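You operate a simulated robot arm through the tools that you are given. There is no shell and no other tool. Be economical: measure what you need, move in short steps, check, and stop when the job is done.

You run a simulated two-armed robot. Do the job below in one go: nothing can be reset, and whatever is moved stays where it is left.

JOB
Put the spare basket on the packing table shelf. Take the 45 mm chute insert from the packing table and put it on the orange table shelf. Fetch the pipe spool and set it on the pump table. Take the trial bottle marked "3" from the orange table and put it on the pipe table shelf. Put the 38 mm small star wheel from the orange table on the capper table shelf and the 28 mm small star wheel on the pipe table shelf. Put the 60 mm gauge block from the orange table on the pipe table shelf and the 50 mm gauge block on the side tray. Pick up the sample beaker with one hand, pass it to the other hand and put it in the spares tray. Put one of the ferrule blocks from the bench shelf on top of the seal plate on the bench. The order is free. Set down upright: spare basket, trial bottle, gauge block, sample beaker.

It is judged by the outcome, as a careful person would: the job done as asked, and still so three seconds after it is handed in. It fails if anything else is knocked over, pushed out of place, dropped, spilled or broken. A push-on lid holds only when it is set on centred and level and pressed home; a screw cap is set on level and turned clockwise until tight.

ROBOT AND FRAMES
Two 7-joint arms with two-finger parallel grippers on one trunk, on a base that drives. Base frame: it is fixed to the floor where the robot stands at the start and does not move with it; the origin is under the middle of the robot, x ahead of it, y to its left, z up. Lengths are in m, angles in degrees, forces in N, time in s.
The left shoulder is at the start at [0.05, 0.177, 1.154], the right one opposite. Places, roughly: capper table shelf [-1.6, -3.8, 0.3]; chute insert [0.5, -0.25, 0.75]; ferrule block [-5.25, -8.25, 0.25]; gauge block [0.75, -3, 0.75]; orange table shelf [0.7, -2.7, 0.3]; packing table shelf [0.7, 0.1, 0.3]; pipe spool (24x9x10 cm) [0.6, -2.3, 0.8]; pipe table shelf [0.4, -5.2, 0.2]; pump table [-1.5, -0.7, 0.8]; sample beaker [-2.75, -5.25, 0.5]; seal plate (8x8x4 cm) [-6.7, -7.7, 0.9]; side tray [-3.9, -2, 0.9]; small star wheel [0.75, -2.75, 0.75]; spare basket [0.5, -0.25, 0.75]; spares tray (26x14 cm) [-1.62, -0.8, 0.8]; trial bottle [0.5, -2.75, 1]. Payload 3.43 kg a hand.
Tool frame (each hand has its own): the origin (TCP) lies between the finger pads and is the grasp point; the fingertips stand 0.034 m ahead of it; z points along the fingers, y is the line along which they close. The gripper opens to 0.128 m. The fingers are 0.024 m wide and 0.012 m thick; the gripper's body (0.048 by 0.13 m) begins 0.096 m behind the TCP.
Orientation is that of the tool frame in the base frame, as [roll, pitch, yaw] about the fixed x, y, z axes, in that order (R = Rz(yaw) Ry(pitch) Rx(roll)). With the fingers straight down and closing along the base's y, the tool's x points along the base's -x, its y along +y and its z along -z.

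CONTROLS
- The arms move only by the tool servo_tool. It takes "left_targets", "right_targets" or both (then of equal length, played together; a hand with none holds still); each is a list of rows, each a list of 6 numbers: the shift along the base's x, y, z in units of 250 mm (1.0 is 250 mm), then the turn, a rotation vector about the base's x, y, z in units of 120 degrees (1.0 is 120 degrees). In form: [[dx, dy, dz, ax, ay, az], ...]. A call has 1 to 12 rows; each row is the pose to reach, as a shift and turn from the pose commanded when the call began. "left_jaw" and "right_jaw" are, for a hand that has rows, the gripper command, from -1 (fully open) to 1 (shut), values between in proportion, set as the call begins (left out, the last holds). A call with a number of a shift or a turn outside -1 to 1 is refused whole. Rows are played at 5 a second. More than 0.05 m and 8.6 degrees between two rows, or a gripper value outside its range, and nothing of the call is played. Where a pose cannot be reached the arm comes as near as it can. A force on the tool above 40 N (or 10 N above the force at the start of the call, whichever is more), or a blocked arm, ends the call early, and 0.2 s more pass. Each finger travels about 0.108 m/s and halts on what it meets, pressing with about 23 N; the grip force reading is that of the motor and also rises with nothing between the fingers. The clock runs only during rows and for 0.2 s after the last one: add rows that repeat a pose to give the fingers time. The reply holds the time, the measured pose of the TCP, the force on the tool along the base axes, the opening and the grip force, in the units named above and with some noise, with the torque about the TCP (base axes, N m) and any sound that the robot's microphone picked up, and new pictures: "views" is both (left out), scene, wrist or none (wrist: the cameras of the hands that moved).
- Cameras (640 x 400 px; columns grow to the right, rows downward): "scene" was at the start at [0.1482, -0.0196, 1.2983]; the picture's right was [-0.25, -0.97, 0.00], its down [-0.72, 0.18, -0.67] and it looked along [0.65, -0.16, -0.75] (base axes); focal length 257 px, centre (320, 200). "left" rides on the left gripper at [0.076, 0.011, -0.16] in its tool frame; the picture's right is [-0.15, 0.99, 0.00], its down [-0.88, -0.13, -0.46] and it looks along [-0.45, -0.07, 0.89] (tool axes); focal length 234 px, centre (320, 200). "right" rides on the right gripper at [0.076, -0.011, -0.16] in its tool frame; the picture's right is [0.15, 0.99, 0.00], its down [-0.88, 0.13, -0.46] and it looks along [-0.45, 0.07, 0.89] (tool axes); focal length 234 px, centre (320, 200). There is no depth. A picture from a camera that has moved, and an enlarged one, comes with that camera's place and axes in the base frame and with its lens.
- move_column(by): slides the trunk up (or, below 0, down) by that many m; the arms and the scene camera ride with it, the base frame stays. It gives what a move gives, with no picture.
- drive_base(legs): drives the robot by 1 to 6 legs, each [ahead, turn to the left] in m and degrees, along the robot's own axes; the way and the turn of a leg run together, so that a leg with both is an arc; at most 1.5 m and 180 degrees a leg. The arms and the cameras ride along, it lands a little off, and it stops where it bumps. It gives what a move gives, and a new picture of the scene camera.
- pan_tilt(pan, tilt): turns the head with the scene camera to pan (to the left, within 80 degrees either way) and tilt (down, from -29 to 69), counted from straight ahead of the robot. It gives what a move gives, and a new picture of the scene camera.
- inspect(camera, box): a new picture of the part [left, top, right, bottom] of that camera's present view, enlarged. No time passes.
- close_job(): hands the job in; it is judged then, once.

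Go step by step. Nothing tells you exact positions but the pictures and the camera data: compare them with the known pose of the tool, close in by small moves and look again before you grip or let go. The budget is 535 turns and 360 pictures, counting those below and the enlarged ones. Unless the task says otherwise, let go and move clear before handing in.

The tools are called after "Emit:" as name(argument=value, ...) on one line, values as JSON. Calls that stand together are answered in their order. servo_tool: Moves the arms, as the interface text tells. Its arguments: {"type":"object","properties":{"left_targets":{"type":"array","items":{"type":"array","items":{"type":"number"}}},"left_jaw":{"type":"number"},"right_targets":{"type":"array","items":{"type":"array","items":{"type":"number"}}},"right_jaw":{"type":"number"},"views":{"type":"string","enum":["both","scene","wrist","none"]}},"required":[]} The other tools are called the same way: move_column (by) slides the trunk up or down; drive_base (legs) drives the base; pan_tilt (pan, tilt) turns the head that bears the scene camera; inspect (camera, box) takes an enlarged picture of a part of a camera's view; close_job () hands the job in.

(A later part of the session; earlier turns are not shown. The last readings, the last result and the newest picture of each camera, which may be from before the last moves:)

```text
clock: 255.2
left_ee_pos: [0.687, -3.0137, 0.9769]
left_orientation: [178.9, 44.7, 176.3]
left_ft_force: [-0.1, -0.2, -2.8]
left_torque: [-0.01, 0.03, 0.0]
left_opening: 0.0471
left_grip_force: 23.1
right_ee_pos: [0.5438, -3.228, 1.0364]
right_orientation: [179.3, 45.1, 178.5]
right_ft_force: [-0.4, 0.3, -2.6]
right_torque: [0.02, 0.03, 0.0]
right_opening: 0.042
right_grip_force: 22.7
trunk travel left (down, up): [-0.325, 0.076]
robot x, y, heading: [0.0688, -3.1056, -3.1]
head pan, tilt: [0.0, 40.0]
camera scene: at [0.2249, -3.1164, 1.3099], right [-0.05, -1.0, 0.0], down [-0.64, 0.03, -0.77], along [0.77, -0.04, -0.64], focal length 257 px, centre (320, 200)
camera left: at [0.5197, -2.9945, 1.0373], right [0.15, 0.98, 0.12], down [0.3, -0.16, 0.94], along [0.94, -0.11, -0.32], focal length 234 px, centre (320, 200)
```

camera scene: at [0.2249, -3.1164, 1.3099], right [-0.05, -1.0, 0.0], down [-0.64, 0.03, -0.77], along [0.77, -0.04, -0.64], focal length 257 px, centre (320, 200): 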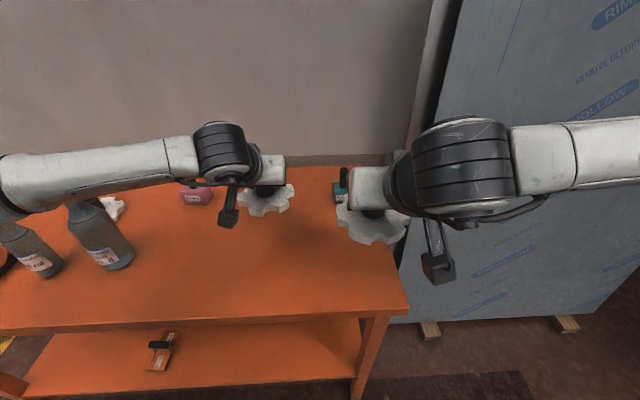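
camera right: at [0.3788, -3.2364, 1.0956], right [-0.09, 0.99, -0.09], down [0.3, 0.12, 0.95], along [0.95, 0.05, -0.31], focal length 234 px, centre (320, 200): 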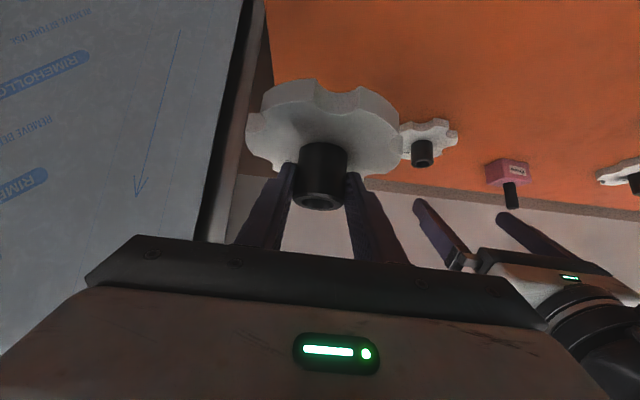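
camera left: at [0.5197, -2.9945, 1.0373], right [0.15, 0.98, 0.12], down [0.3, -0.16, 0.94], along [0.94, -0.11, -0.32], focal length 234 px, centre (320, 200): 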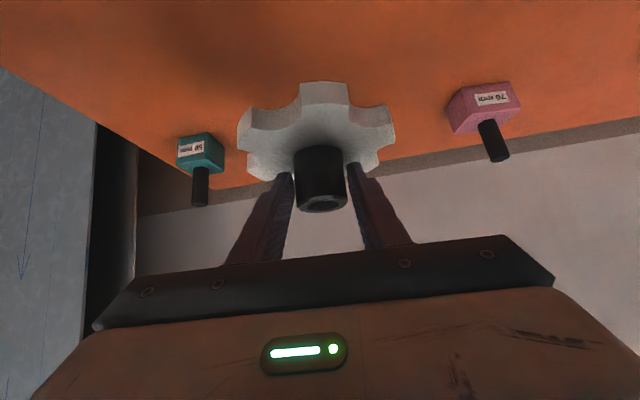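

The wheel is lifted. I turn the left hand to bring the marking into the head camera's view.

Emit:
servo_tool(left_targets=[[-0.03, 0.04, 0.02, 0, 0, -0.0625], [-0.06, 0.08, 0.04, 0, 0, -0.125], [-0.09, 0.12, 0.06, 0, 0, -0.1875], [-0.12, 0.16, 0.08, 0, 0, -0.25], [-0.15, 0.2, 0.1, 0, 0, -0.3125], [-0.18, 0.24, 0.12, 0, 0, -0.375], [-0.2, 0.28, 0.14, 0, 0, -0.4375], [-0.2, 0.3, 0.14, 0, 0, -0.5]], views="none")

Emit:
inspect(camera="scene", box=[180, 140, 340, 240])

```text
clock: 257.0
left_ee_pos: [0.6287, -2.9565, 1.0114]
left_orientation: [175.4, 44.0, 130.1]
left_ft_force: [0.3, 0.5, -2.7]
left_torque: [0.01, 0.03, 0.04]
left_opening: 0.0417
left_grip_force: 22.9
left hand out of reach, approached as far as the arm can: row 6, 7, 8
right_ee_pos: [0.5453, -3.2279, 1.0369]
right_orientation: [179.3, 45.1, 178.5]
right_ft_force: [0.4, -0.1, -3.4]
right_torque: [0.01, 0.05, -0.03]
right_opening: 0.0419
right_grip_force: 22.9
trunk travel left (down, up): [-0.325, 0.076]
robot x, y, heading: [0.0651, -3.1068, -2.7]
head pan, tilt: [0.0, 40.0]
```

```text
4.00 times, centred on (260, 190) of scene
camera zoom: at [0.2256, -3.1165, 1.3098], right [-0.05, -1.0, 0.0], down [-0.64, 0.03, -0.77], along [0.76, -0.04, -0.64], focal length 1028 px, centre (560, 240)
```

zoom: 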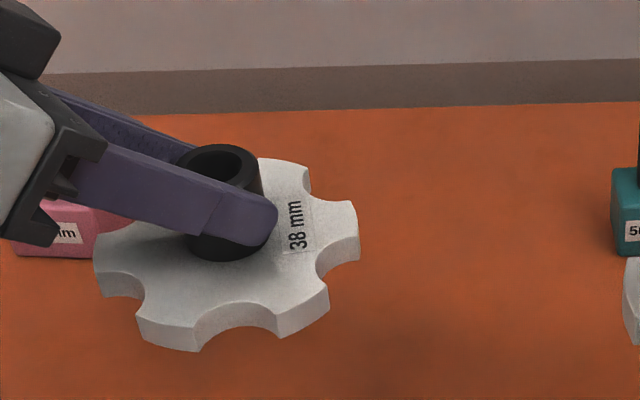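

Confirmed: 38 mm. I turn the hand back, withdraw, and drive with both wheels to the pipe table.

Emit:
servo_tool(left_targets=[[-0.04, 0.02, 0.06, 0, 0, 0.06], [-0.08, 0.04, 0.12, 0, 0, 0.12], [-0.12, 0.06, 0.18, 0, 0, 0.18], [-0.18, 0.08, 0.24, 0, 0, 0.24], [-0.24, 0.1, 0.3, 0, 0, 0.3], [-0.3, 0.1, 0.36, 0, 0, 0.36], [-0.36, 0.1, 0.4, 0, 0, 0.4]], views="none")

Emit:
drive_base(legs=[[-0.25, 0], [0, -83], [1.1, 0], [0, -34], [0.9, 0], [0, 120]])

```text
clock: 258.6
left_ee_pos: [0.5364, -2.9317, 1.1124]
left_orientation: [175.4, 43.9, 178.3]
left_ft_force: [0.3, 0.5, -2.7]
left_torque: [0.01, 0.07, -0.01]
left_opening: 0.0417
left_grip_force: 22.9
right_ee_pos: [0.545, -3.2297, 1.0374]
right_orientation: [179.2, 45.2, 178.5]
right_ft_force: [0.8, -0.8, -2.3]
right_torque: [-0.01, 0.06, 0.0]
right_opening: 0.0419
right_grip_force: 23.1
trunk travel left (down, up): [-0.325, 0.076]
robot x, y, heading: [0.0688, -3.1084, -2.9]
head pan, tilt: [0.0, 40.0]
```

```text
clock: 280.1
left_ee_pos: [-0.1046, -4.7337, 1.1133]
left_orientation: [175.2, 43.9, -177.3]
left_ft_force: [0.8, -0.7, -2.9]
left_torque: [-0.01, 0.03, -0.02]
left_opening: 0.0416
left_grip_force: 23.0
right_ee_pos: [-0.0726, -5.0294, 1.0372]
right_orientation: [179.4, 45.1, -177.1]
right_ft_force: [-0.5, 0.9, -3.0]
right_torque: [-0.04, 0.04, 0.04]
right_opening: 0.0416
right_grip_force: 23.3
trunk travel left (down, up): [-0.325, 0.076]
robot x, y, heading: [-0.5534, -4.9484, 1.6]
head pan, tilt: [0.0, 40.0]
camera scene: at [-0.3995, -4.942, 1.3099], right [0.03, -1.0, 0.0], down [-0.64, -0.02, -0.77], along [0.77, 0.02, -0.64], focal length 257 px, centre (320, 200)
```

scene: 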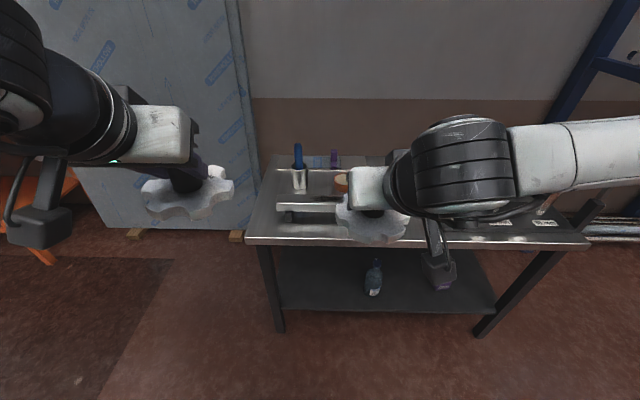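

Emit:
move_column(by=-0.325)

Emit:
servo_tool(right_targets=[[-0.02, 0.05, -0.18, 0, 0, 0], [-0.02, 0.1, -0.36, 0, 0, 0], [-0.02, 0.15, -0.54, 0, 0, 0], [0, 0.2, -0.72, 0, 0, 0], [0, 0.25, -0.9, 0, 0, 0], [0.04, 0.3, -1.0, 0, 0, 0]], left_targets=[[0, 0, 0.16, 0, 0, 0], [0, 0, 0.32, 0, 0, 0], [0, 0, 0.48, 0, 0, 0], [0, 0, 0.6, 0, 0, 0], [0, 0, 0.6, 0, 0, 0], [0, 0, 0.6, 0, 0, 0]], views="scene")

```text
clock: 283.3
left_ee_pos: [-0.1031, -4.7334, 0.7878]
left_orientation: [175.3, 43.9, -177.5]
left_ft_force: [0.5, 0.2, -3.2]
left_torque: [0.01, 0.04, 0.01]
left_opening: 0.0418
left_grip_force: 22.8
right_ee_pos: [-0.0722, -5.0289, 0.7122]
right_orientation: [179.3, 45.1, -177.0]
right_ft_force: [-0.5, -0.5, -2.6]
right_torque: [0.0, 0.03, -0.01]
right_opening: 0.0418
right_grip_force: 22.9
trunk travel left (down, up): [0.0, 0.401]
robot x, y, heading: [-0.56, -4.9476, 1.4]
head pan, tilt: [0.0, 40.0]
```

```text
clock: 284.7
left_ee_pos: [-0.1019, -4.7354, 0.9381]
left_orientation: [175.3, 43.9, -177.3]
left_ft_force: [-0.8, 0.2, -3.1]
left_torque: [-0.01, 0.08, -0.04]
left_opening: 0.0419
left_grip_force: 22.8
right_ee_pos: [-0.064, -4.9517, 0.4607]
right_orientation: [179.4, 45.1, -177.0]
right_ft_force: [0.2, 0.6, -3.1]
right_torque: [-0.03, 0.08, 0.03]
right_opening: 0.0421
right_grip_force: 23.1
trunk travel left (down, up): [0.0, 0.401]
robot x, y, heading: [-0.5559, -4.9446, 1.4]
head pan, tilt: [0.0, 40.0]
camera scene: at [-0.3997, -4.9421, 0.9849], right [0.03, -1.0, 0.0], down [-0.64, -0.02, -0.77], along [0.77, 0.02, -0.64], focal length 257 px, centre (320, 200)
```

scene: 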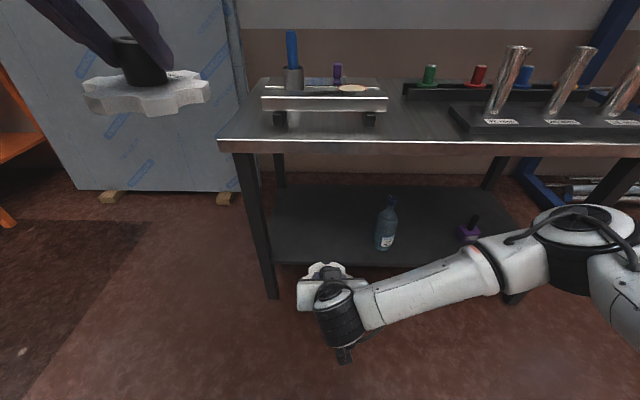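

Emit:
servo_tool(right_targets=[[0, 0.03, -0.12, 0, 0, 0], [0, 0.06, -0.24, 0, 0, 0], [0, 0.06, -0.34, 0, 0, 0]], views="none")

Emit:
drive_base(legs=[[0.14, 0]])

Emit:
servo_tool(right_targets=[[0.16, 0.0, 0, 0, 0, 0], [0.32, 0.0, 0, 0, 0, 0], [0.48, 0.0, 0, 0, 0, 0], [0.62, 0.0, -0.02, 0, 0, 0], [0.72, 0.0, -0.04, 0, 0, 0]], views="both")

```text
clock: 285.5
left_ee_pos: [-0.1013, -4.7358, 0.9394]
left_orientation: [175.3, 44.1, -177.4]
left_ft_force: [-0.1, -0.3, -2.4]
left_torque: [0.02, 0.03, -0.01]
left_opening: 0.0417
left_grip_force: 22.8
right_ee_pos: [-0.0633, -4.9386, 0.3767]
right_orientation: [179.2, 45.1, -177.1]
right_ft_force: [-0.1, -0.3, -3.0]
right_torque: [0.0, 0.04, 0.0]
right_opening: 0.0419
right_grip_force: 23.0
trunk travel left (down, up): [0.0, 0.401]
robot x, y, heading: [-0.5561, -4.9475, 1.5]
head pan, tilt: [0.0, 40.0]
```

```text
clock: 286.8
left_ee_pos: [0.035, -4.7311, 0.9381]
left_orientation: [175.3, 43.9, -177.4]
left_ft_force: [0.2, 0.0, -3.6]
left_torque: [0.02, 0.04, -0.02]
left_opening: 0.0419
left_grip_force: 22.4
right_ee_pos: [0.0739, -4.9342, 0.3775]
right_orientation: [179.3, 45.1, -177.2]
right_ft_force: [1.0, -0.1, -3.2]
right_torque: [0.0, 0.01, -0.02]
right_opening: 0.0417
right_grip_force: 23.1
trunk travel left (down, up): [0.0, 0.401]
robot x, y, heading: [-0.4191, -4.9457, 1.6]
head pan, tilt: [0.0, 40.0]
camera scene: at [-0.2623, -4.9388, 0.9849], right [0.02, -1.0, 0.0], down [-0.64, -0.02, -0.77], along [0.77, 0.02, -0.64], focal length 257 px, centre (320, 200)
```

scene: 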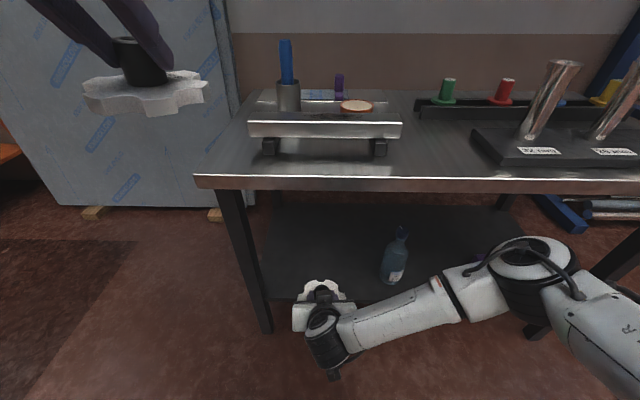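

```text
clock: 288.0
left_ee_pos: [0.0354, -4.7321, 0.9389]
left_orientation: [175.3, 44.1, -177.4]
left_ft_force: [-0.1, -0.6, -3.2]
left_torque: [-0.01, 0.04, -0.02]
left_opening: 0.0418
left_grip_force: 23.4
right_ee_pos: [0.2529, -4.9339, 0.3686]
right_orientation: [179.2, 45.1, -177.0]
right_ft_force: [0.1, -0.1, -2.3]
right_torque: [-0.01, 0.05, 0.0]
right_opening: 0.0417
right_grip_force: 22.5
trunk travel left (down, up): [0.0, 0.401]
robot x, y, heading: [-0.4168, -4.9443, 1.3]
head pan, tilt: [0.0, 40.0]
camera scene: at [-0.2622, -4.9388, 0.9849], right [0.02, -1.0, 0.0], down [-0.64, -0.02, -0.77], along [0.77, 0.02, -0.64], focal length 257 px, centre (320, 200)
camera right: at [0.0897, -4.956, 0.4264], right [-0.16, 0.98, -0.09], down [0.29, 0.14, 0.95], along [0.94, 0.13, -0.31], focal length 234 px, centre (320, 200)
```

scene: 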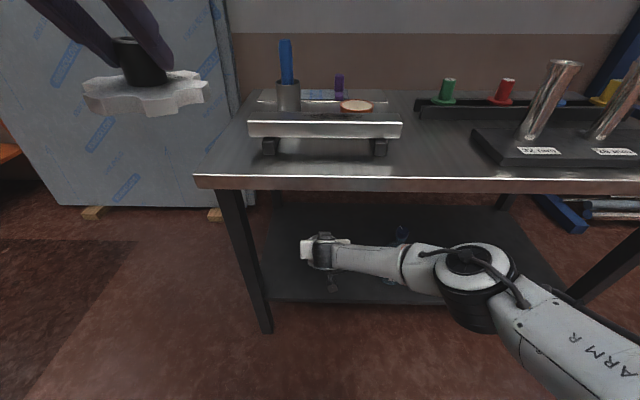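
right: 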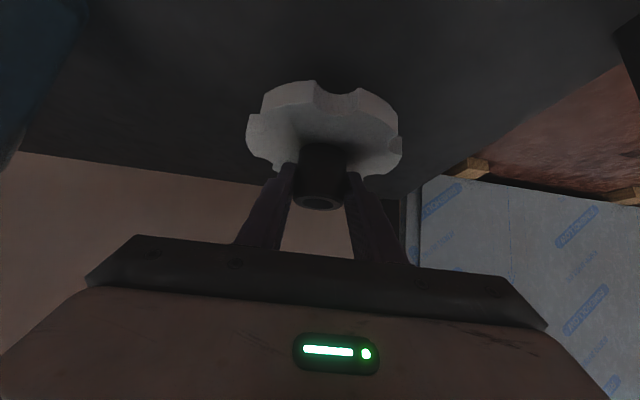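

Emit:
servo_tool(right_targets=[[0, 0, -0.08, 0, 0, 0], [0, 0, -0.16, 0, 0, 0], [0, 0, -0.22, 0, 0, 0], [0, 0, -0.24, 0, 0, 0], [0, 0, -0.255, 0, 0, 0], [0, 0, -0.27, 0, 0, 0], [0, 0, -0.285, 0, 0, 0]], views="wrist")

```text
clock: 289.6
left_ee_pos: [0.0354, -4.733, 0.9391]
left_orientation: [175.2, 44.0, -177.4]
left_ft_force: [-0.2, -0.8, -3.2]
left_torque: [-0.03, 0.05, 0.03]
left_opening: 0.0417
left_grip_force: 22.9
right_ee_pos: [0.243, -4.9387, 0.3082]
right_orientation: [179.2, 44.9, -176.9]
right_ft_force: [-0.3, -0.5, -2.5]
right_torque: [0.03, 0.04, 0.02]
right_opening: 0.0419
right_grip_force: 22.7
right hand out of reach, approached as far as the arm can: row 3, 4, 5, 6, 7
trunk travel left (down, up): [0.0, 0.401]
robot x, y, heading: [-0.4173, -4.944, 1.5]
head pan, tilt: [0.0, 40.0]
camera right: at [0.0791, -4.9592, 0.3679], right [-0.16, 0.98, -0.09], down [0.29, 0.14, 0.95], along [0.94, 0.13, -0.31], focal length 234 px, centre (320, 200)
```

right: 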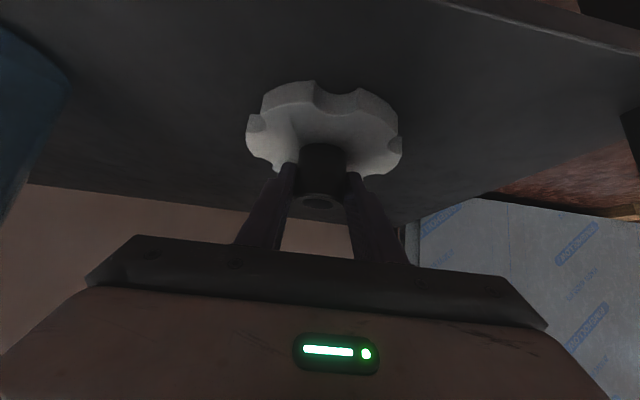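

Emit:
drive_base(legs=[[0.06, 0]])

Emit:
servo_tool(right_targets=[[-0.08, 0, 0, 0, 0, 0], [-0.12, 0, -0.02, 0, 0, 0], [-0.12, 0, -0.04, 0, 0, 0], [-0.12, 0, -0.06, 0, 0, 0], [-0.12, 0, -0.07, 0, 0, 0]], views="wrist")

```text
clock: 290.6
left_ee_pos: [0.0954, -4.7321, 0.9385]
left_orientation: [175.3, 44.0, -177.6]
left_ft_force: [-0.4, 0.4, -2.5]
left_torque: [-0.03, 0.05, 0.02]
left_opening: 0.0419
left_grip_force: 23.0
right_ee_pos: [0.3065, -4.9388, 0.3117]
right_orientation: [179.4, 45.1, -177.2]
right_ft_force: [0.5, 0.7, -2.3]
right_torque: [0.01, 0.05, -0.04]
right_opening: 0.0419
right_grip_force: 23.0
trunk travel left (down, up): [0.0, 0.401]
robot x, y, heading: [-0.3607, -4.9413, 1.3]
head pan, tilt: [0.0, 40.0]
camera scene: at [-0.2029, -4.9374, 0.9849], right [0.02, -1.0, 0.0], down [-0.64, -0.02, -0.77], along [0.77, 0.02, -0.64], focal length 257 px, centre (320, 200)
```

scene: 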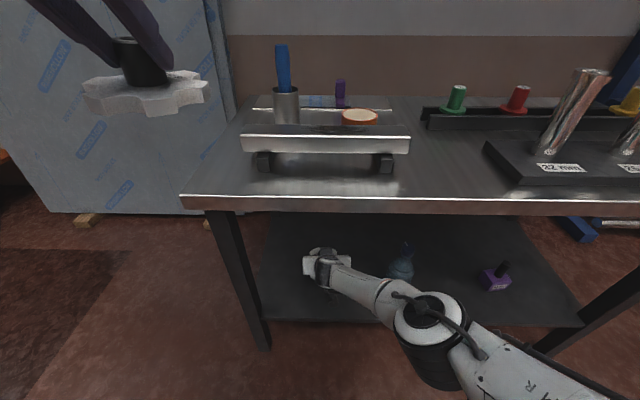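

```text
clock: 291.8
left_ee_pos: [0.0918, -4.731, 0.94]
left_orientation: [175.3, 44.1, -177.6]
left_ft_force: [0.6, 1.0, -3.2]
left_torque: [-0.02, 0.06, 0.03]
left_opening: 0.0418
left_grip_force: 23.2
right_ee_pos: [0.279, -4.9385, 0.3004]
right_orientation: [179.4, 45.6, -177.0]
right_ft_force: [-12.5, -1.2, 36.3]
right_torque: [-1.19, -0.31, -0.18]
right_opening: 0.0421
right_grip_force: 23.2
trunk travel left (down, up): [0.0, 0.401]
robot x, y, heading: [-0.3614, -4.9432, 1.2]
head pan, tilt: [0.0, 40.0]
camera right: at [0.1126, -4.9588, 0.3569], right [-0.16, 0.98, -0.1], down [0.28, 0.14, 0.95], along [0.95, 0.12, -0.3], focal length 234 px, centre (320, 200)
```

right: 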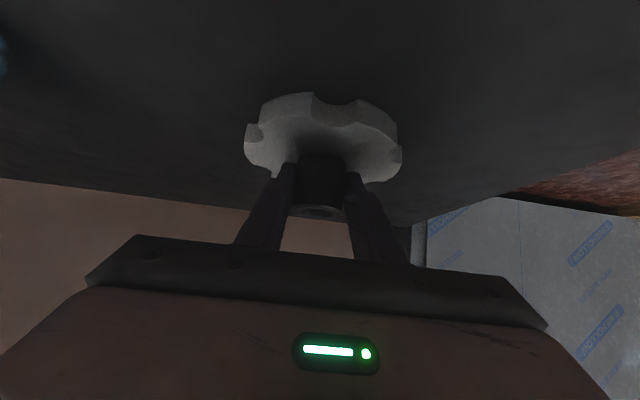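

Firm contact with the shelf; I ease up a few millimetres, open and withdraw.

Emit:
servo_tool(right_targets=[[0, 0, 0.024, 0, 0, 0], [0, 0, 0.024, 0, 0, 0]], views="none")

Emit:
servo_tool(right_targets=[[0, 0, 0, 0, 0, 0], [0, 0, 0, 0, 0, 0], [0, 0, 0, 0, 0, 0]], right_jaw=-0.4, views="none")

Emit:
servo_tool(right_targets=[[-0.06, 0, 0.1, 0, 0, 0], [-0.16, 0, 0.22, 0, 0, 0], [-0.32, 0, 0.26, 0, 0, 0], [-0.5, 0, 0.28, 0, 0, 0], [-0.68, 0, 0.3, 0, 0, 0]], views="both")

```text
clock: 292.4
left_ee_pos: [0.0946, -4.7319, 0.9395]
left_orientation: [175.4, 44.1, -177.7]
left_ft_force: [-0.8, 0.3, -3.2]
left_torque: [0.0, 0.07, 0.0]
left_opening: 0.0417
left_grip_force: 22.9
right_ee_pos: [0.2763, -4.94, 0.3006]
right_orientation: [179.4, 45.3, -177.2]
right_ft_force: [3.9, 1.5, 10.4]
right_torque: [-0.49, -0.89, 0.25]
right_opening: 0.042
right_grip_force: 23.0
trunk travel left (down, up): [0.0, 0.401]
robot x, y, heading: [-0.3591, -4.9414, 1.3]
head pan, tilt: [0.0, 40.0]
```

```text
clock: 293.2
left_ee_pos: [0.0941, -4.7313, 0.9394]
left_orientation: [175.4, 44.1, -177.6]
left_ft_force: [-0.8, -1.0, -3.4]
left_torque: [-0.02, 0.08, 0.03]
left_opening: 0.0419
left_grip_force: 22.4
right_ee_pos: [0.2753, -4.9383, 0.3015]
right_orientation: [179.2, 45.1, -177.2]
right_ft_force: [-3.3, 5.0, 13.7]
right_torque: [-0.44, -0.14, -0.03]
right_opening: 0.0866
right_grip_force: 0.1
trunk travel left (down, up): [0.0, 0.401]
robot x, y, heading: [-0.3583, -4.9419, 1.2]
head pan, tilt: [0.0, 40.0]
```

```text
clock: 294.4
left_ee_pos: [0.0949, -4.7315, 0.9387]
left_orientation: [175.3, 44.0, -177.6]
left_ft_force: [1.0, -0.7, -3.2]
left_torque: [0.0, 0.07, 0.03]
left_opening: 0.0418
left_grip_force: 23.2
right_ee_pos: [0.1034, -4.9398, 0.3749]
right_orientation: [179.3, 45.2, -177.1]
right_ft_force: [-0.7, 0.0, 0.7]
right_torque: [0.03, 0.0, 0.0]
right_opening: 0.0896
right_grip_force: 0.1
trunk travel left (down, up): [0.0, 0.401]
robot x, y, heading: [-0.36, -4.9395, 1.4]
head pan, tilt: [0.0, 40.0]
camera scene: at [-0.203, -4.9374, 0.9849], right [0.02, -1.0, 0.0], down [-0.64, -0.02, -0.77], along [0.77, 0.02, -0.64], focal length 257 px, centre (320, 200)
camera right: at [-0.0607, -4.9602, 0.4334], right [-0.16, 0.98, -0.1], down [0.29, 0.14, 0.95], along [0.94, 0.12, -0.31], focal length 234 px, centre (320, 200)
```

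scene: 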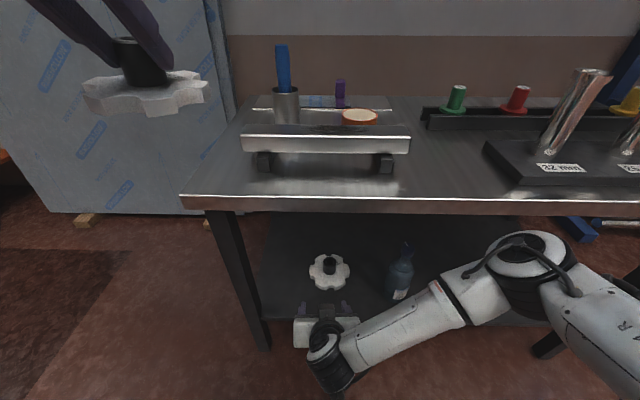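
right: 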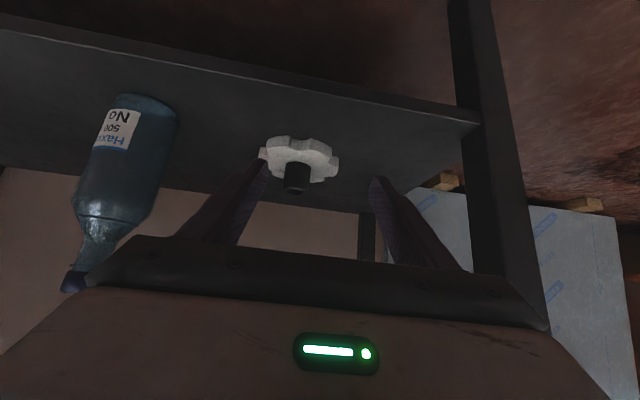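

The 28 mm wheel stands on the pipe shelf. Now the capper table: I back off, raise the trunk and look toward it.

Emit:
drive_base(legs=[[-0.3, 0]])

Emit:
move_column(by=0.325)

Emit:
servo_tool(right_targets=[[0, -0.04, 0.18, 0, 0, 0], [-0.02, -0.08, 0.36, 0, 0, 0], [-0.02, -0.14, 0.54, 0, 0, 0], [-0.02, -0.2, 0.72, 0, 0, 0], [-0.02, -0.26, 0.88, 0, 0, 0], [-0.02, -0.32, 1.0, 0, 0, 0]], views="none")

Emit:
drive_base(legs=[[0, 110]])

Emit:
pan_tilt(pan=15, tilt=25)

```text
clock: 296.5
left_ee_pos: [-0.2115, -4.7378, 0.9381]
left_orientation: [175.3, 44.0, -177.5]
left_ft_force: [0.2, -0.4, -2.5]
left_torque: [-0.01, 0.05, 0.02]
left_opening: 0.0421
left_grip_force: 23.4
right_ee_pos: [-0.2017, -4.9467, 0.3751]
right_orientation: [179.4, 45.1, -177.2]
right_ft_force: [0.3, -0.3, 0.4]
right_torque: [0.0, -0.01, 0.01]
right_opening: 0.0895
right_grip_force: 0.0
trunk travel left (down, up): [0.0, 0.401]
robot x, y, heading: [-0.6637, -4.9501, 1.3]
head pan, tilt: [0.0, 40.0]
camera scene: at [-0.5096, -4.9449, 0.9849], right [0.03, -1.0, 0.0], down [-0.64, -0.02, -0.77], along [0.77, 0.02, -0.64], focal length 257 px, centre (320, 200)
```

scene: 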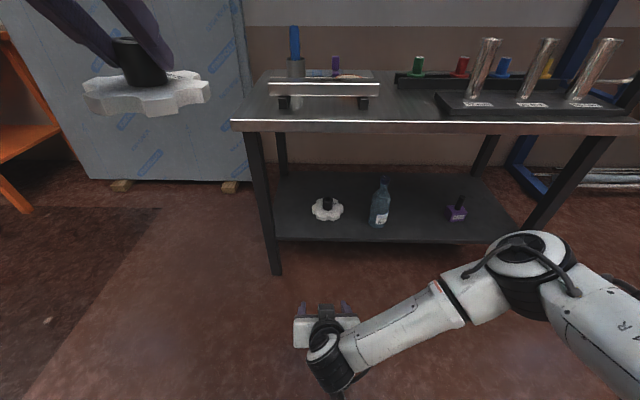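

```text
clock: 299.7
left_ee_pos: [-0.2115, -4.7387, 1.2623]
left_orientation: [175.4, 44.1, -177.5]
left_ft_force: [-0.3, -0.9, -2.5]
left_torque: [-0.04, 0.03, -0.01]
left_opening: 0.0419
left_grip_force: 22.7
right_ee_pos: [-0.202, -4.9458, 0.6998]
right_orientation: [179.2, 45.0, -177.1]
right_ft_force: [0.1, -0.4, 0.3]
right_torque: [-0.01, 0.02, -0.01]
right_opening: 0.0897
right_grip_force: 0.0
trunk travel left (down, up): [-0.325, 0.076]
robot x, y, heading: [-0.671, -4.9492, 1.5]
head pan, tilt: [0.0, 40.0]
```

```text
clock: 301.1
left_ee_pos: [-0.2129, -4.7373, 1.2647]
left_orientation: [175.3, 44.1, -177.4]
left_ft_force: [-0.8, -0.5, -2.8]
left_torque: [-0.03, 0.05, 0.0]
left_opening: 0.0416
left_grip_force: 22.7
right_ee_pos: [-0.2096, -5.0287, 0.9469]
right_orientation: [179.3, 45.1, -177.0]
right_ft_force: [0.3, -0.1, -0.1]
right_torque: [0.03, -0.05, 0.01]
right_opening: 0.0897
right_grip_force: 0.0
trunk travel left (down, up): [-0.325, 0.076]
robot x, y, heading: [-0.6643, -4.9493, 1.6]
head pan, tilt: [0.0, 40.0]
```

```text
clock: 306.0
left_ee_pos: [-1.0093, -4.5822, 1.2621]
left_orientation: [175.3, 44.1, -69.3]
left_ft_force: [1.0, -0.7, -2.9]
left_torque: [-0.01, 0.02, 0.0]
left_opening: 0.0419
left_grip_force: 22.9
right_ee_pos: [-0.7351, -4.4896, 0.948]
right_orientation: [179.3, 45.0, -68.8]
right_ft_force: [0.5, 1.1, -0.1]
right_torque: [0.0, -0.01, -0.06]
right_opening: 0.0896
right_grip_force: 0.1
trunk travel left (down, up): [-0.325, 0.076]
robot x, y, heading: [-0.6653, -4.9516, 109.9]
head pan, tilt: [0.0, 40.0]
camera scene: at [-0.7172, -4.8028, 1.3099], right [0.94, 0.34, 0.0], down [0.22, -0.61, -0.77], along [-0.26, 0.72, -0.64], focal length 257 px, centre (320, 200)
```

scene: 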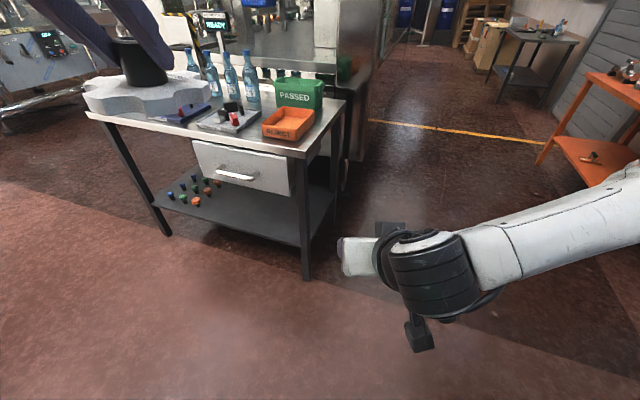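

```text
clock: 306.8
left_ee_pos: [-1.01, -4.5821, 1.2634]
left_orientation: [175.3, 44.0, -69.3]
left_ft_force: [0.6, -0.8, -2.2]
left_torque: [-0.04, -0.02, -0.01]
left_opening: 0.0417
left_grip_force: 23.0
right_ee_pos: [-0.7349, -4.4898, 0.9474]
right_orientation: [179.3, 45.1, -68.9]
right_ft_force: [-0.2, -0.7, -0.5]
right_torque: [0.02, -0.02, 0.0]
right_opening: 0.0894
right_grip_force: 0.1
trunk travel left (down, up): [-0.325, 0.076]
robot x, y, heading: [-0.6677, -4.9469, 109.6]
head pan, tilt: [15.0, 25.0]
camera scene: at [-0.7409, -4.807, 1.3332], right [0.82, 0.57, 0.0], down [0.24, -0.35, -0.91], along [-0.52, 0.75, -0.42], focal length 257 px, centre (320, 200)
```

scene: 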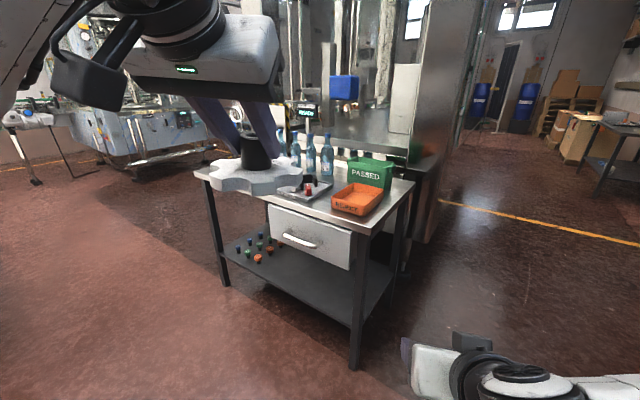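

The capper table's drawer front faces me (front edge y≈-4.05, shelf z≈0.30, free between x≈-1.15 and -1.7). I drive to stand before it.

Emit:
drive_base(legs=[[0, 57], [0.7, 0], [0, -76]])

Emit:
pan_tilt(pan=0, tilt=40)

```text
clock: 316.6
left_ee_pos: [-1.5626, -4.3336, 1.2643]
left_orientation: [175.3, 44.0, -88.5]
left_ft_force: [-0.2, 0.4, -3.2]
left_torque: [-0.04, -0.02, 0.0]
left_opening: 0.0419
left_grip_force: 23.3
right_ee_pos: [-1.273, -4.3358, 0.9483]
right_orientation: [179.2, 45.1, -88.3]
right_ft_force: [0.1, 0.6, 0.1]
right_torque: [-0.01, 0.02, 0.01]
right_opening: 0.0894
right_grip_force: 0.1
trunk travel left (down, up): [-0.325, 0.076]
robot x, y, heading: [-1.3593, -4.7894, 90.6]
head pan, tilt: [15.0, 25.0]
camera scene: at [-1.3831, -4.6332, 1.3332], right [0.96, 0.27, 0.0], down [0.11, -0.41, -0.91], along [-0.24, 0.87, -0.42], focal length 257 px, centre (320, 200)
```

scene: 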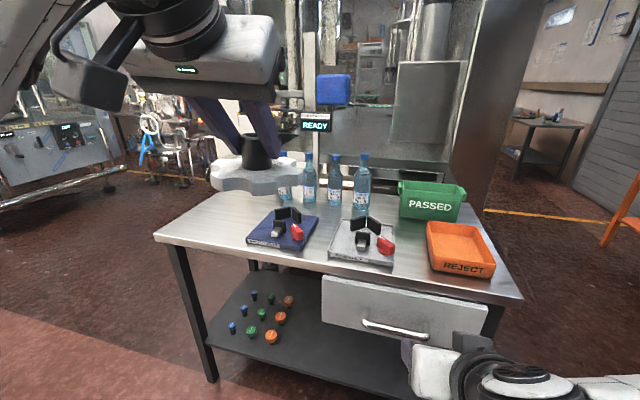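

```text
clock: 317.3
left_ee_pos: [-1.5608, -4.3323, 1.2636]
left_orientation: [175.4, 44.0, -88.5]
left_ft_force: [0.4, -1.5, -2.3]
left_torque: [-0.06, -0.03, 0.0]
left_opening: 0.0418
left_grip_force: 23.0
right_ee_pos: [-1.2733, -4.3369, 0.9485]
right_orientation: [179.4, 45.2, -88.2]
right_ft_force: [0.6, -0.2, 0.1]
right_torque: [0.03, 0.0, -0.02]
right_opening: 0.0896
right_grip_force: 0.1
trunk travel left (down, up): [-0.325, 0.076]
robot x, y, heading: [-1.3576, -4.7886, 90.7]
head pan, tilt: [0.0, 40.0]
camera scene: at [-1.3594, -4.637, 1.31], right [1.0, 0.01, 0.0], down [0.01, -0.64, -0.77], along [-0.01, 0.77, -0.64], focal length 257 px, centre (320, 200)
```

scene: 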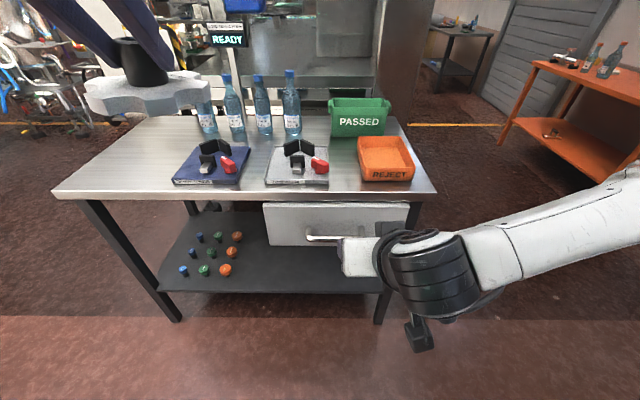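

Emit:
move_column(by=-0.325)

Emit:
servo_tool(left_targets=[[0, 0, -0.18, 0, 0, 0], [0, 0, -0.36, 0, 0, 0], [0, 0, -0.54, 0, 0, 0], [0, 0, -0.72, 0, 0, 0], [0, 0, -0.9, 0, 0, 0], [0, 0, -1.0, 0, 0, 0]], views="none")

Emit:
servo_tool(left_targets=[[-0.04, 0, -0.18, 0.0, 0, 0], [-0.08, 0, -0.36, 0.0, 0, 0], [-0.12, 0, -0.54, 0.0, 0, 0], [-0.16, 0, -0.72, 0.0, 0, 0], [-0.2, 0, -0.8, 0.0, 0, 0], [-0.22, 0, -0.86, 0, 0, 0]], views="both")

```text
clock: 320.5
left_ee_pos: [-1.5619, -4.3342, 0.9403]
left_orientation: [175.2, 44.0, -88.5]
left_ft_force: [0.4, 0.0, -2.7]
left_torque: [-0.02, -0.01, -0.02]
left_opening: 0.0418
left_grip_force: 22.6
right_ee_pos: [-1.2733, -4.3362, 0.6234]
right_orientation: [179.3, 45.1, -88.1]
right_ft_force: [-0.4, 0.7, -0.6]
right_torque: [0.0, 0.01, 0.02]
right_opening: 0.0894
right_grip_force: 0.0
trunk travel left (down, up): [0.0, 0.401]
robot x, y, heading: [-1.3599, -4.7924, 90.3]
head pan, tilt: [0.0, 40.0]
```

```text
clock: 321.9
left_ee_pos: [-1.5641, -4.3347, 0.6861]
left_orientation: [175.2, 44.0, -88.5]
left_ft_force: [0.3, -0.7, -2.6]
left_torque: [-0.07, -0.02, -0.01]
left_opening: 0.0418
left_grip_force: 23.0
right_ee_pos: [-1.2729, -4.3359, 0.6223]
right_orientation: [179.3, 45.1, -88.0]
right_ft_force: [0.0, -0.6, -0.1]
right_torque: [-0.01, -0.03, 0.03]
right_opening: 0.0899
right_grip_force: 0.0
trunk travel left (down, up): [0.0, 0.401]
robot x, y, heading: [-1.3605, -4.7904, 90.5]
head pan, tilt: [0.0, 40.0]
```

```text
clock: 323.3
left_ee_pos: [-1.609, -4.3376, 0.4828]
left_orientation: [175.0, 43.3, -88.4]
left_ft_force: [-0.7, 0.0, -2.9]
left_torque: [-0.05, 0.0, -0.02]
left_opening: 0.0417
left_grip_force: 23.0
left hand out of reach, approached as far as the arm can: row 5, 6
right_ee_pos: [-1.2737, -4.3358, 0.6223]
right_orientation: [179.3, 45.1, -88.1]
right_ft_force: [1.0, -0.6, 0.3]
right_torque: [0.01, -0.01, 0.01]
right_opening: 0.0896
right_grip_force: 0.1
trunk travel left (down, up): [0.0, 0.401]
robot x, y, heading: [-1.3593, -4.7926, 90.5]
head pan, tilt: [0.0, 40.0]
camera scene: at [-1.359, -4.6372, 0.9849], right [1.0, 0.01, 0.0], down [0.01, -0.64, -0.77], along [-0.01, 0.77, -0.64], focal length 257 px, centre (320, 200)
camera left: at [-1.6016, -4.5012, 0.547], right [-0.99, 0.02, 0.16], down [0.16, 0.34, 0.93], along [-0.04, 0.94, -0.34], focal length 234 px, centre (320, 200)
```

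scene: 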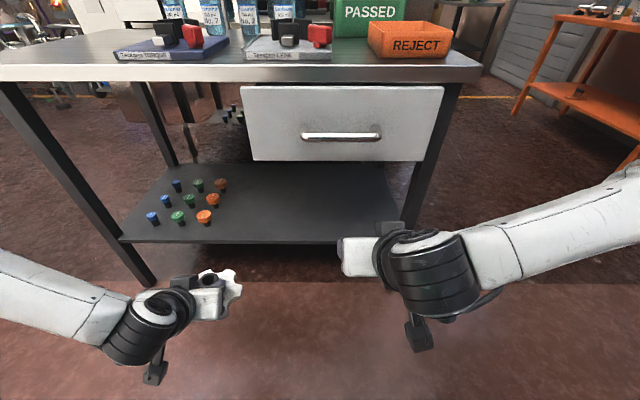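
left: 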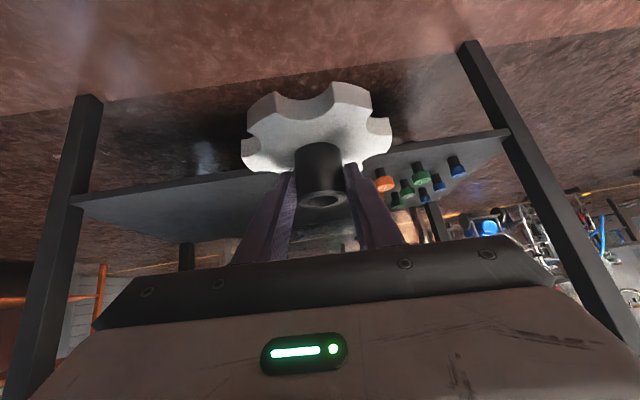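

Emit:
servo_tool(left_targets=[[0.12, 0.12, -0.06, 0, 0, 0], [0.24, 0.24, -0.12, 0, 0, 0], [0.34, 0.36, -0.2, 0, 0, 0], [0.34, 0.36, -0.2, 0, 0, 0]], views="none")

Emit:
drive_base(legs=[[0.16, 0]])

```text
clock: 324.3
left_ee_pos: [-1.5214, -4.2461, 0.4307]
left_orientation: [175.2, 43.9, -88.5]
left_ft_force: [-0.3, -0.2, -2.7]
left_torque: [-0.04, -0.03, 0.01]
left_opening: 0.0418
left_grip_force: 23.2
right_ee_pos: [-1.2728, -4.3362, 0.6228]
right_orientation: [179.3, 45.1, -88.2]
right_ft_force: [0.5, -0.5, 0.3]
right_torque: [-0.01, -0.01, 0.03]
right_opening: 0.0894
right_grip_force: 0.0
trunk travel left (down, up): [0.0, 0.401]
robot x, y, heading: [-1.3584, -4.7886, 90.4]
head pan, tilt: [0.0, 40.0]
```

```text
clock: 325.8
left_ee_pos: [-1.5267, -4.0862, 0.4307]
left_orientation: [175.4, 44.0, -88.4]
left_ft_force: [-0.5, 0.6, -3.0]
left_torque: [-0.06, -0.05, -0.05]
left_opening: 0.0418
left_grip_force: 23.2
right_ee_pos: [-1.2761, -4.1755, 0.6221]
right_orientation: [179.4, 45.1, -87.9]
right_ft_force: [-0.1, 0.2, -0.7]
right_torque: [-0.01, 0.03, 0.03]
right_opening: 0.0895
right_grip_force: 0.1
trunk travel left (down, up): [0.0, 0.401]
robot x, y, heading: [-1.3621, -4.6315, 90.4]
head pan, tilt: [0.0, 40.0]
camera scene: at [-1.3611, -4.4775, 0.9849], right [1.0, 0.01, 0.0], down [0.01, -0.64, -0.77], along [-0.01, 0.77, -0.64], focal length 257 px, centre (320, 200)
```

scene: 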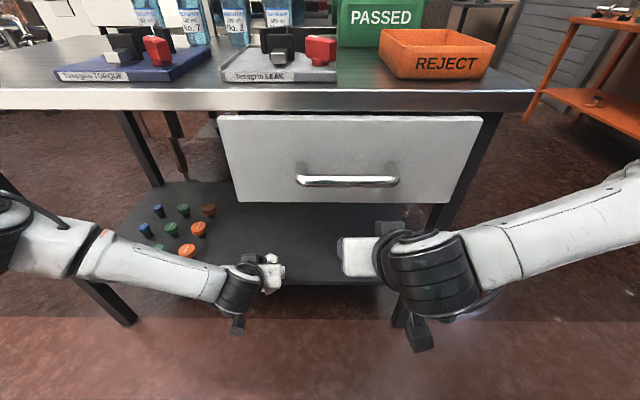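

Emit:
servo_tool(left_targets=[[0.0, 0.14, -0.02, 0, 0, 0], [0.0, 0.28, -0.06, 0, 0, 0], [0.0, 0.42, -0.12, 0, 0, 0], [0.0, 0.5, -0.18, 0, 0, 0], [0.0, 0.5, -0.22, 0, 0, 0]], views="both")

```text
clock: 327.0
left_ee_pos: [-1.524, -3.9621, 0.3746]
left_orientation: [175.3, 43.9, -88.3]
left_ft_force: [0.5, -0.7, -3.0]
left_torque: [-0.02, -0.03, -0.01]
left_opening: 0.0417
left_grip_force: 23.3
right_ee_pos: [-1.2764, -4.1775, 0.6228]
right_orientation: [179.3, 45.1, -88.0]
right_ft_force: [-1.1, 0.0, -0.1]
right_torque: [0.0, -0.01, 0.01]
right_opening: 0.0894
right_grip_force: 0.1
trunk travel left (down, up): [0.0, 0.401]
robot x, y, heading: [-1.362, -4.6301, 90.5]
head pan, tilt: [0.0, 40.0]
camera scene: at [-1.3611, -4.4774, 0.9849], right [1.0, 0.01, 0.0], down [0.01, -0.64, -0.77], along [-0.01, 0.77, -0.64], focal length 257 px, centre (320, 200)
camera left: at [-1.5171, -4.1272, 0.4381], right [-0.99, 0.02, 0.16], down [0.16, 0.33, 0.93], along [-0.03, 0.94, -0.33], focal length 234 px, centre (320, 200)
```

scene: 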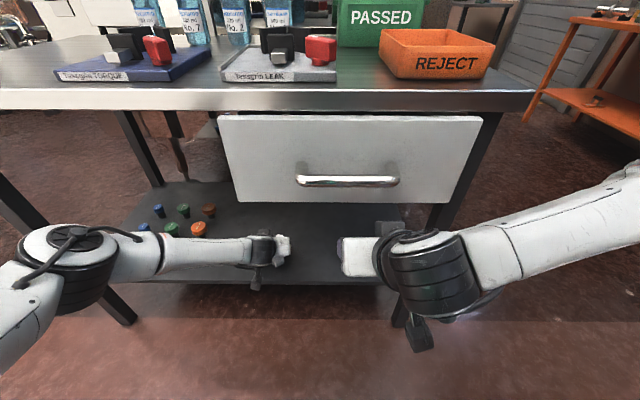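
left: 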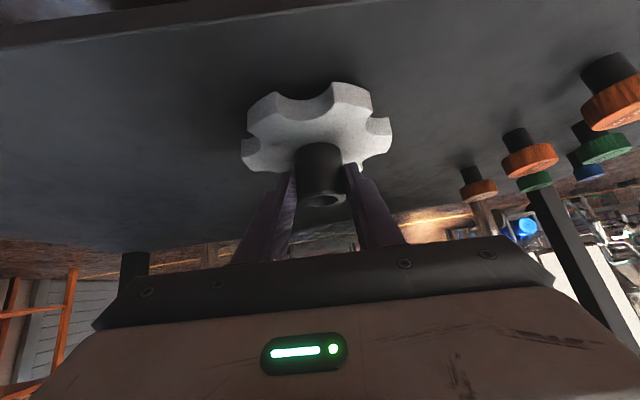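

Emit:
servo_tool(left_targets=[[0, 0, -0.016, 0, 0, 0], [0, 0, -0.03, 0, 0, 0], [0, 0, -0.044, 0, 0, 0], [0, 0, -0.056, 0, 0, 0], [0, 0, -0.068, 0, 0, 0], [0, 0, -0.08, 0, 0, 0]], views="none")

```text
clock: 328.4
left_ee_pos: [-1.5268, -3.9599, 0.3598]
left_orientation: [175.0, 44.4, -88.3]
left_ft_force: [-5.5, -1.5, 16.4]
left_torque: [0.27, -0.63, 0.06]
left_opening: 0.0437
left_grip_force: 22.3
right_ee_pos: [-1.2754, -4.1762, 0.6232]
right_orientation: [179.3, 45.2, -88.0]
right_ft_force: [0.8, 0.3, 0.1]
right_torque: [0.0, -0.01, -0.01]
right_opening: 0.0895
right_grip_force: 0.2
trunk travel left (down, up): [0.0, 0.401]
robot x, y, heading: [-1.3632, -4.6312, 90.7]
head pan, tilt: [0.0, 40.0]
```

Contact. I open and withdraw.

Emit:
servo_tool(left_targets=[[0, 0, 0.004, 0, 0, 0], [0, 0, 0.004, 0, 0, 0], [0, 0, 0.004, 0, 0, 0]], left_jaw=-0.4, views="none")

Emit:
servo_tool(left_targets=[[0, -0.06, 0.08, 0, 0, 0], [0, -0.16, 0.16, 0, 0, 0], [0, -0.32, 0.2, 0, 0, 0], [0, -0.5, 0.22, 0, 0, 0], [0, -0.68, 0.24, 0, 0, 0]], views="both")

```text
clock: 329.2
left_ee_pos: [-1.5257, -3.9618, 0.358]
left_orientation: [175.3, 43.9, -88.4]
left_ft_force: [0.2, -0.1, 0.6]
left_torque: [-0.03, 0.0, 0.03]
left_opening: 0.0899
left_grip_force: 0.2
right_ee_pos: [-1.2751, -4.176, 0.6229]
right_orientation: [179.2, 45.0, -88.1]
right_ft_force: [-0.6, 0.9, 0.6]
right_torque: [-0.01, 0.0, -0.02]
right_opening: 0.0895
right_grip_force: 0.1
trunk travel left (down, up): [0.0, 0.401]
robot x, y, heading: [-1.3627, -4.6318, 90.6]
head pan, tilt: [0.0, 40.0]
```

```text
clock: 330.4
left_ee_pos: [-1.5257, -4.133, 0.4168]
left_orientation: [175.2, 44.1, -88.3]
left_ft_force: [0.6, -0.6, 0.2]
left_torque: [0.03, -0.01, 0.0]
left_opening: 0.0896
left_grip_force: 0.1
right_ee_pos: [-1.2751, -4.1759, 0.6229]
right_orientation: [179.3, 45.1, -88.1]
right_ft_force: [0.8, -1.0, 0.1]
right_torque: [0.03, -0.04, -0.01]
right_opening: 0.0897
right_grip_force: 0.0
trunk travel left (down, up): [0.0, 0.401]
robot x, y, heading: [-1.3606, -4.6349, 90.6]
head pan, tilt: [0.0, 40.0]
camera scene: at [-1.3611, -4.4776, 0.9849], right [1.0, 0.01, 0.0], down [0.01, -0.64, -0.77], along [-0.01, 0.77, -0.64], focal length 257 px, centre (320, 200)
camera left: at [-1.5183, -4.2986, 0.4786], right [-0.99, 0.02, 0.16], down [0.16, 0.33, 0.93], along [-0.03, 0.94, -0.33], focal length 234 px, centre (320, 200)
```

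scene: 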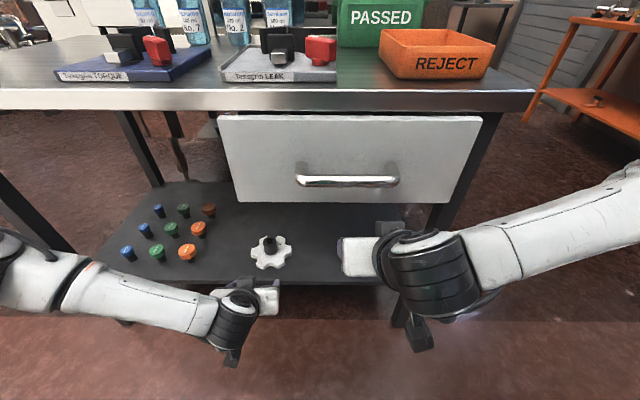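
left: 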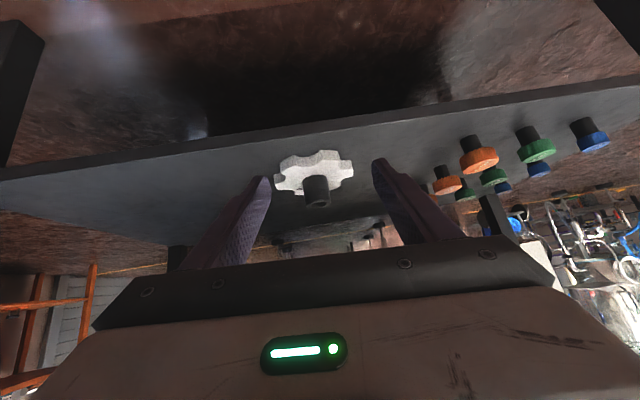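

The 38 mm wheel is on the capper shelf. Next the sample beaker: I back off, raise the trunk and arms, and look toward it.

Emit:
drive_base(legs=[[-0.3, 0]])

Emit:
move_column(by=0.325)

Emit:
servo_tool(left_targets=[[-0.02, 0, 0.18, 0, 0, 0], [-0.04, 0, 0.36, 0, 0, 0], [-0.06, 0, 0.54, 0, 0, 0], [-0.08, 0, 0.72, 0, 0, 0], [-0.1, 0, 0.88, 0, 0, 0]], right_targets=[[0.02, 0, 0.04, 0, 0, 0], [0.04, 0, 0.06, 0, 0, 0], [0.06, 0, 0.06, 0, 0, 0], [0.08, 0, 0.06, 0, 0, 0], [0.1, 0, 0.06, 0, 0, 0]], views="none")

Emit:
drive_base(legs=[[0, 95]])

```text
clock: 332.4
left_ee_pos: [-1.5217, -4.4316, 0.4156]
left_orientation: [175.3, 44.0, -88.2]
left_ft_force: [0.2, 0.3, -1.4]
left_torque: [-0.03, 0.0, 0.01]
left_opening: 0.0898
left_grip_force: 0.0
right_ee_pos: [-1.2729, -4.474, 0.6238]
right_orientation: [179.3, 45.1, -88.0]
right_ft_force: [-0.2, -0.6, 1.1]
right_torque: [0.01, -0.02, 0.01]
right_opening: 0.0899
right_grip_force: 0.0
trunk travel left (down, up): [0.0, 0.401]
robot x, y, heading: [-1.3606, -4.929, 91.0]
head pan, tilt: [0.0, 40.0]
camera scene: at [-1.358, -4.7748, 0.9849], right [1.0, 0.01, 0.0], down [0.01, -0.64, -0.77], along [-0.01, 0.77, -0.64], focal length 257 px, centre (320, 200)
```

scene: 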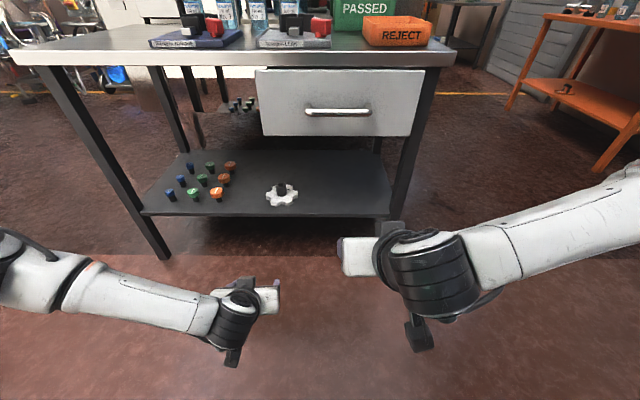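

```text
clock: 335.6
left_ee_pos: [-1.5217, -4.4305, 0.7408]
left_orientation: [175.4, 44.0, -88.3]
left_ft_force: [-0.4, -0.4, -0.2]
left_torque: [0.02, -0.01, 0.02]
left_opening: 0.0895
left_grip_force: 0.0
right_ee_pos: [-1.2733, -4.4735, 0.948]
right_orientation: [179.2, 45.0, -88.0]
right_ft_force: [-0.2, 0.5, 0.6]
right_torque: [-0.04, 0.0, 0.0]
right_opening: 0.0893
right_grip_force: 0.1
trunk travel left (down, up): [-0.325, 0.076]
robot x, y, heading: [-1.3565, -4.9304, 90.6]
head pan, tilt: [0.0, 40.0]
```

```text
clock: 336.8
left_ee_pos: [-1.5469, -4.4305, 0.962]
left_orientation: [175.2, 43.9, -88.4]
left_ft_force: [-0.4, -0.7, 0.0]
left_torque: [0.0, 0.02, 0.01]
left_opening: 0.0893
left_grip_force: 0.0
right_ee_pos: [-1.2474, -4.4733, 0.9627]
right_orientation: [179.3, 45.1, -87.9]
right_ft_force: [0.6, 0.2, -0.7]
right_torque: [-0.02, 0.0, 0.03]
right_opening: 0.0894
right_grip_force: 0.1
trunk travel left (down, up): [-0.325, 0.076]
robot x, y, heading: [-1.3585, -4.933, 90.7]
head pan, tilt: [0.0, 40.0]
```

```text
clock: 341.4
left_ee_pos: [-1.8239, -5.1905, 0.9597]
left_orientation: [175.2, 44.1, 10.2]
left_ft_force: [0.2, -0.3, -0.5]
left_torque: [0.02, 0.01, -0.02]
left_opening: 0.0895
left_grip_force: 0.1
right_ee_pos: [-1.8247, -4.8906, 0.9639]
right_orientation: [179.3, 45.1, 10.5]
right_ft_force: [-0.5, -0.5, -0.2]
right_torque: [-0.01, 0.01, -0.02]
right_opening: 0.0896
right_grip_force: 0.1
trunk travel left (down, up): [-0.325, 0.076]
robot x, y, heading: [-1.3576, -4.931, -170.7]
head pan, tilt: [0.0, 40.0]
camera scene: at [-1.5091, -4.9548, 1.31], right [-0.16, 0.99, 0.0], down [0.63, 0.1, -0.77], along [-0.76, -0.12, -0.64], focal length 257 px, centre (320, 200)
```

scene: 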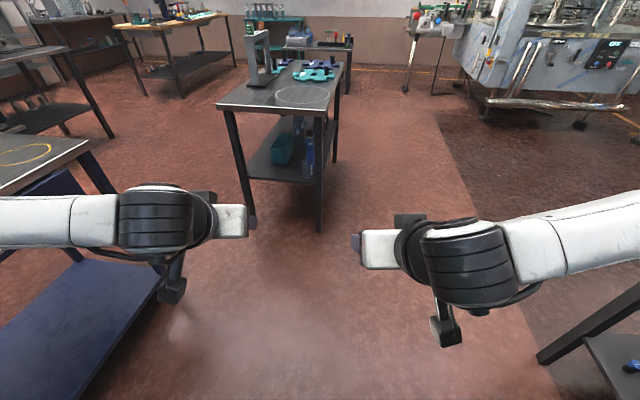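

Emit:
inspect(camera="scene", box=[200, 20, 380, 240])

```text
1.82 times, centred on (290, 130) of scene
camera zoom: at [-1.5091, -4.9548, 1.31], right [-0.16, 0.99, 0.0], down [0.63, 0.1, -0.77], along [-0.76, -0.12, -0.64], focal length 467 px, centre (374, 327)
```

zoom: 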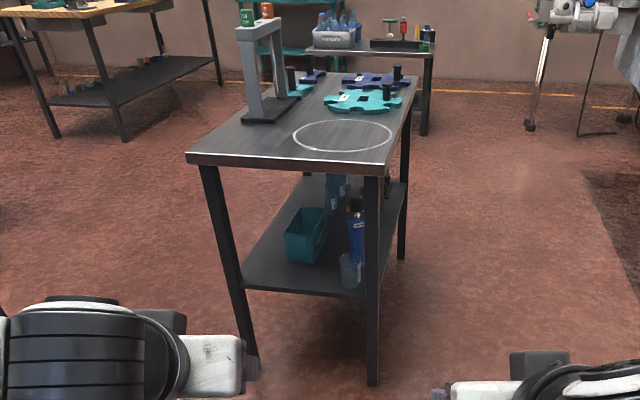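

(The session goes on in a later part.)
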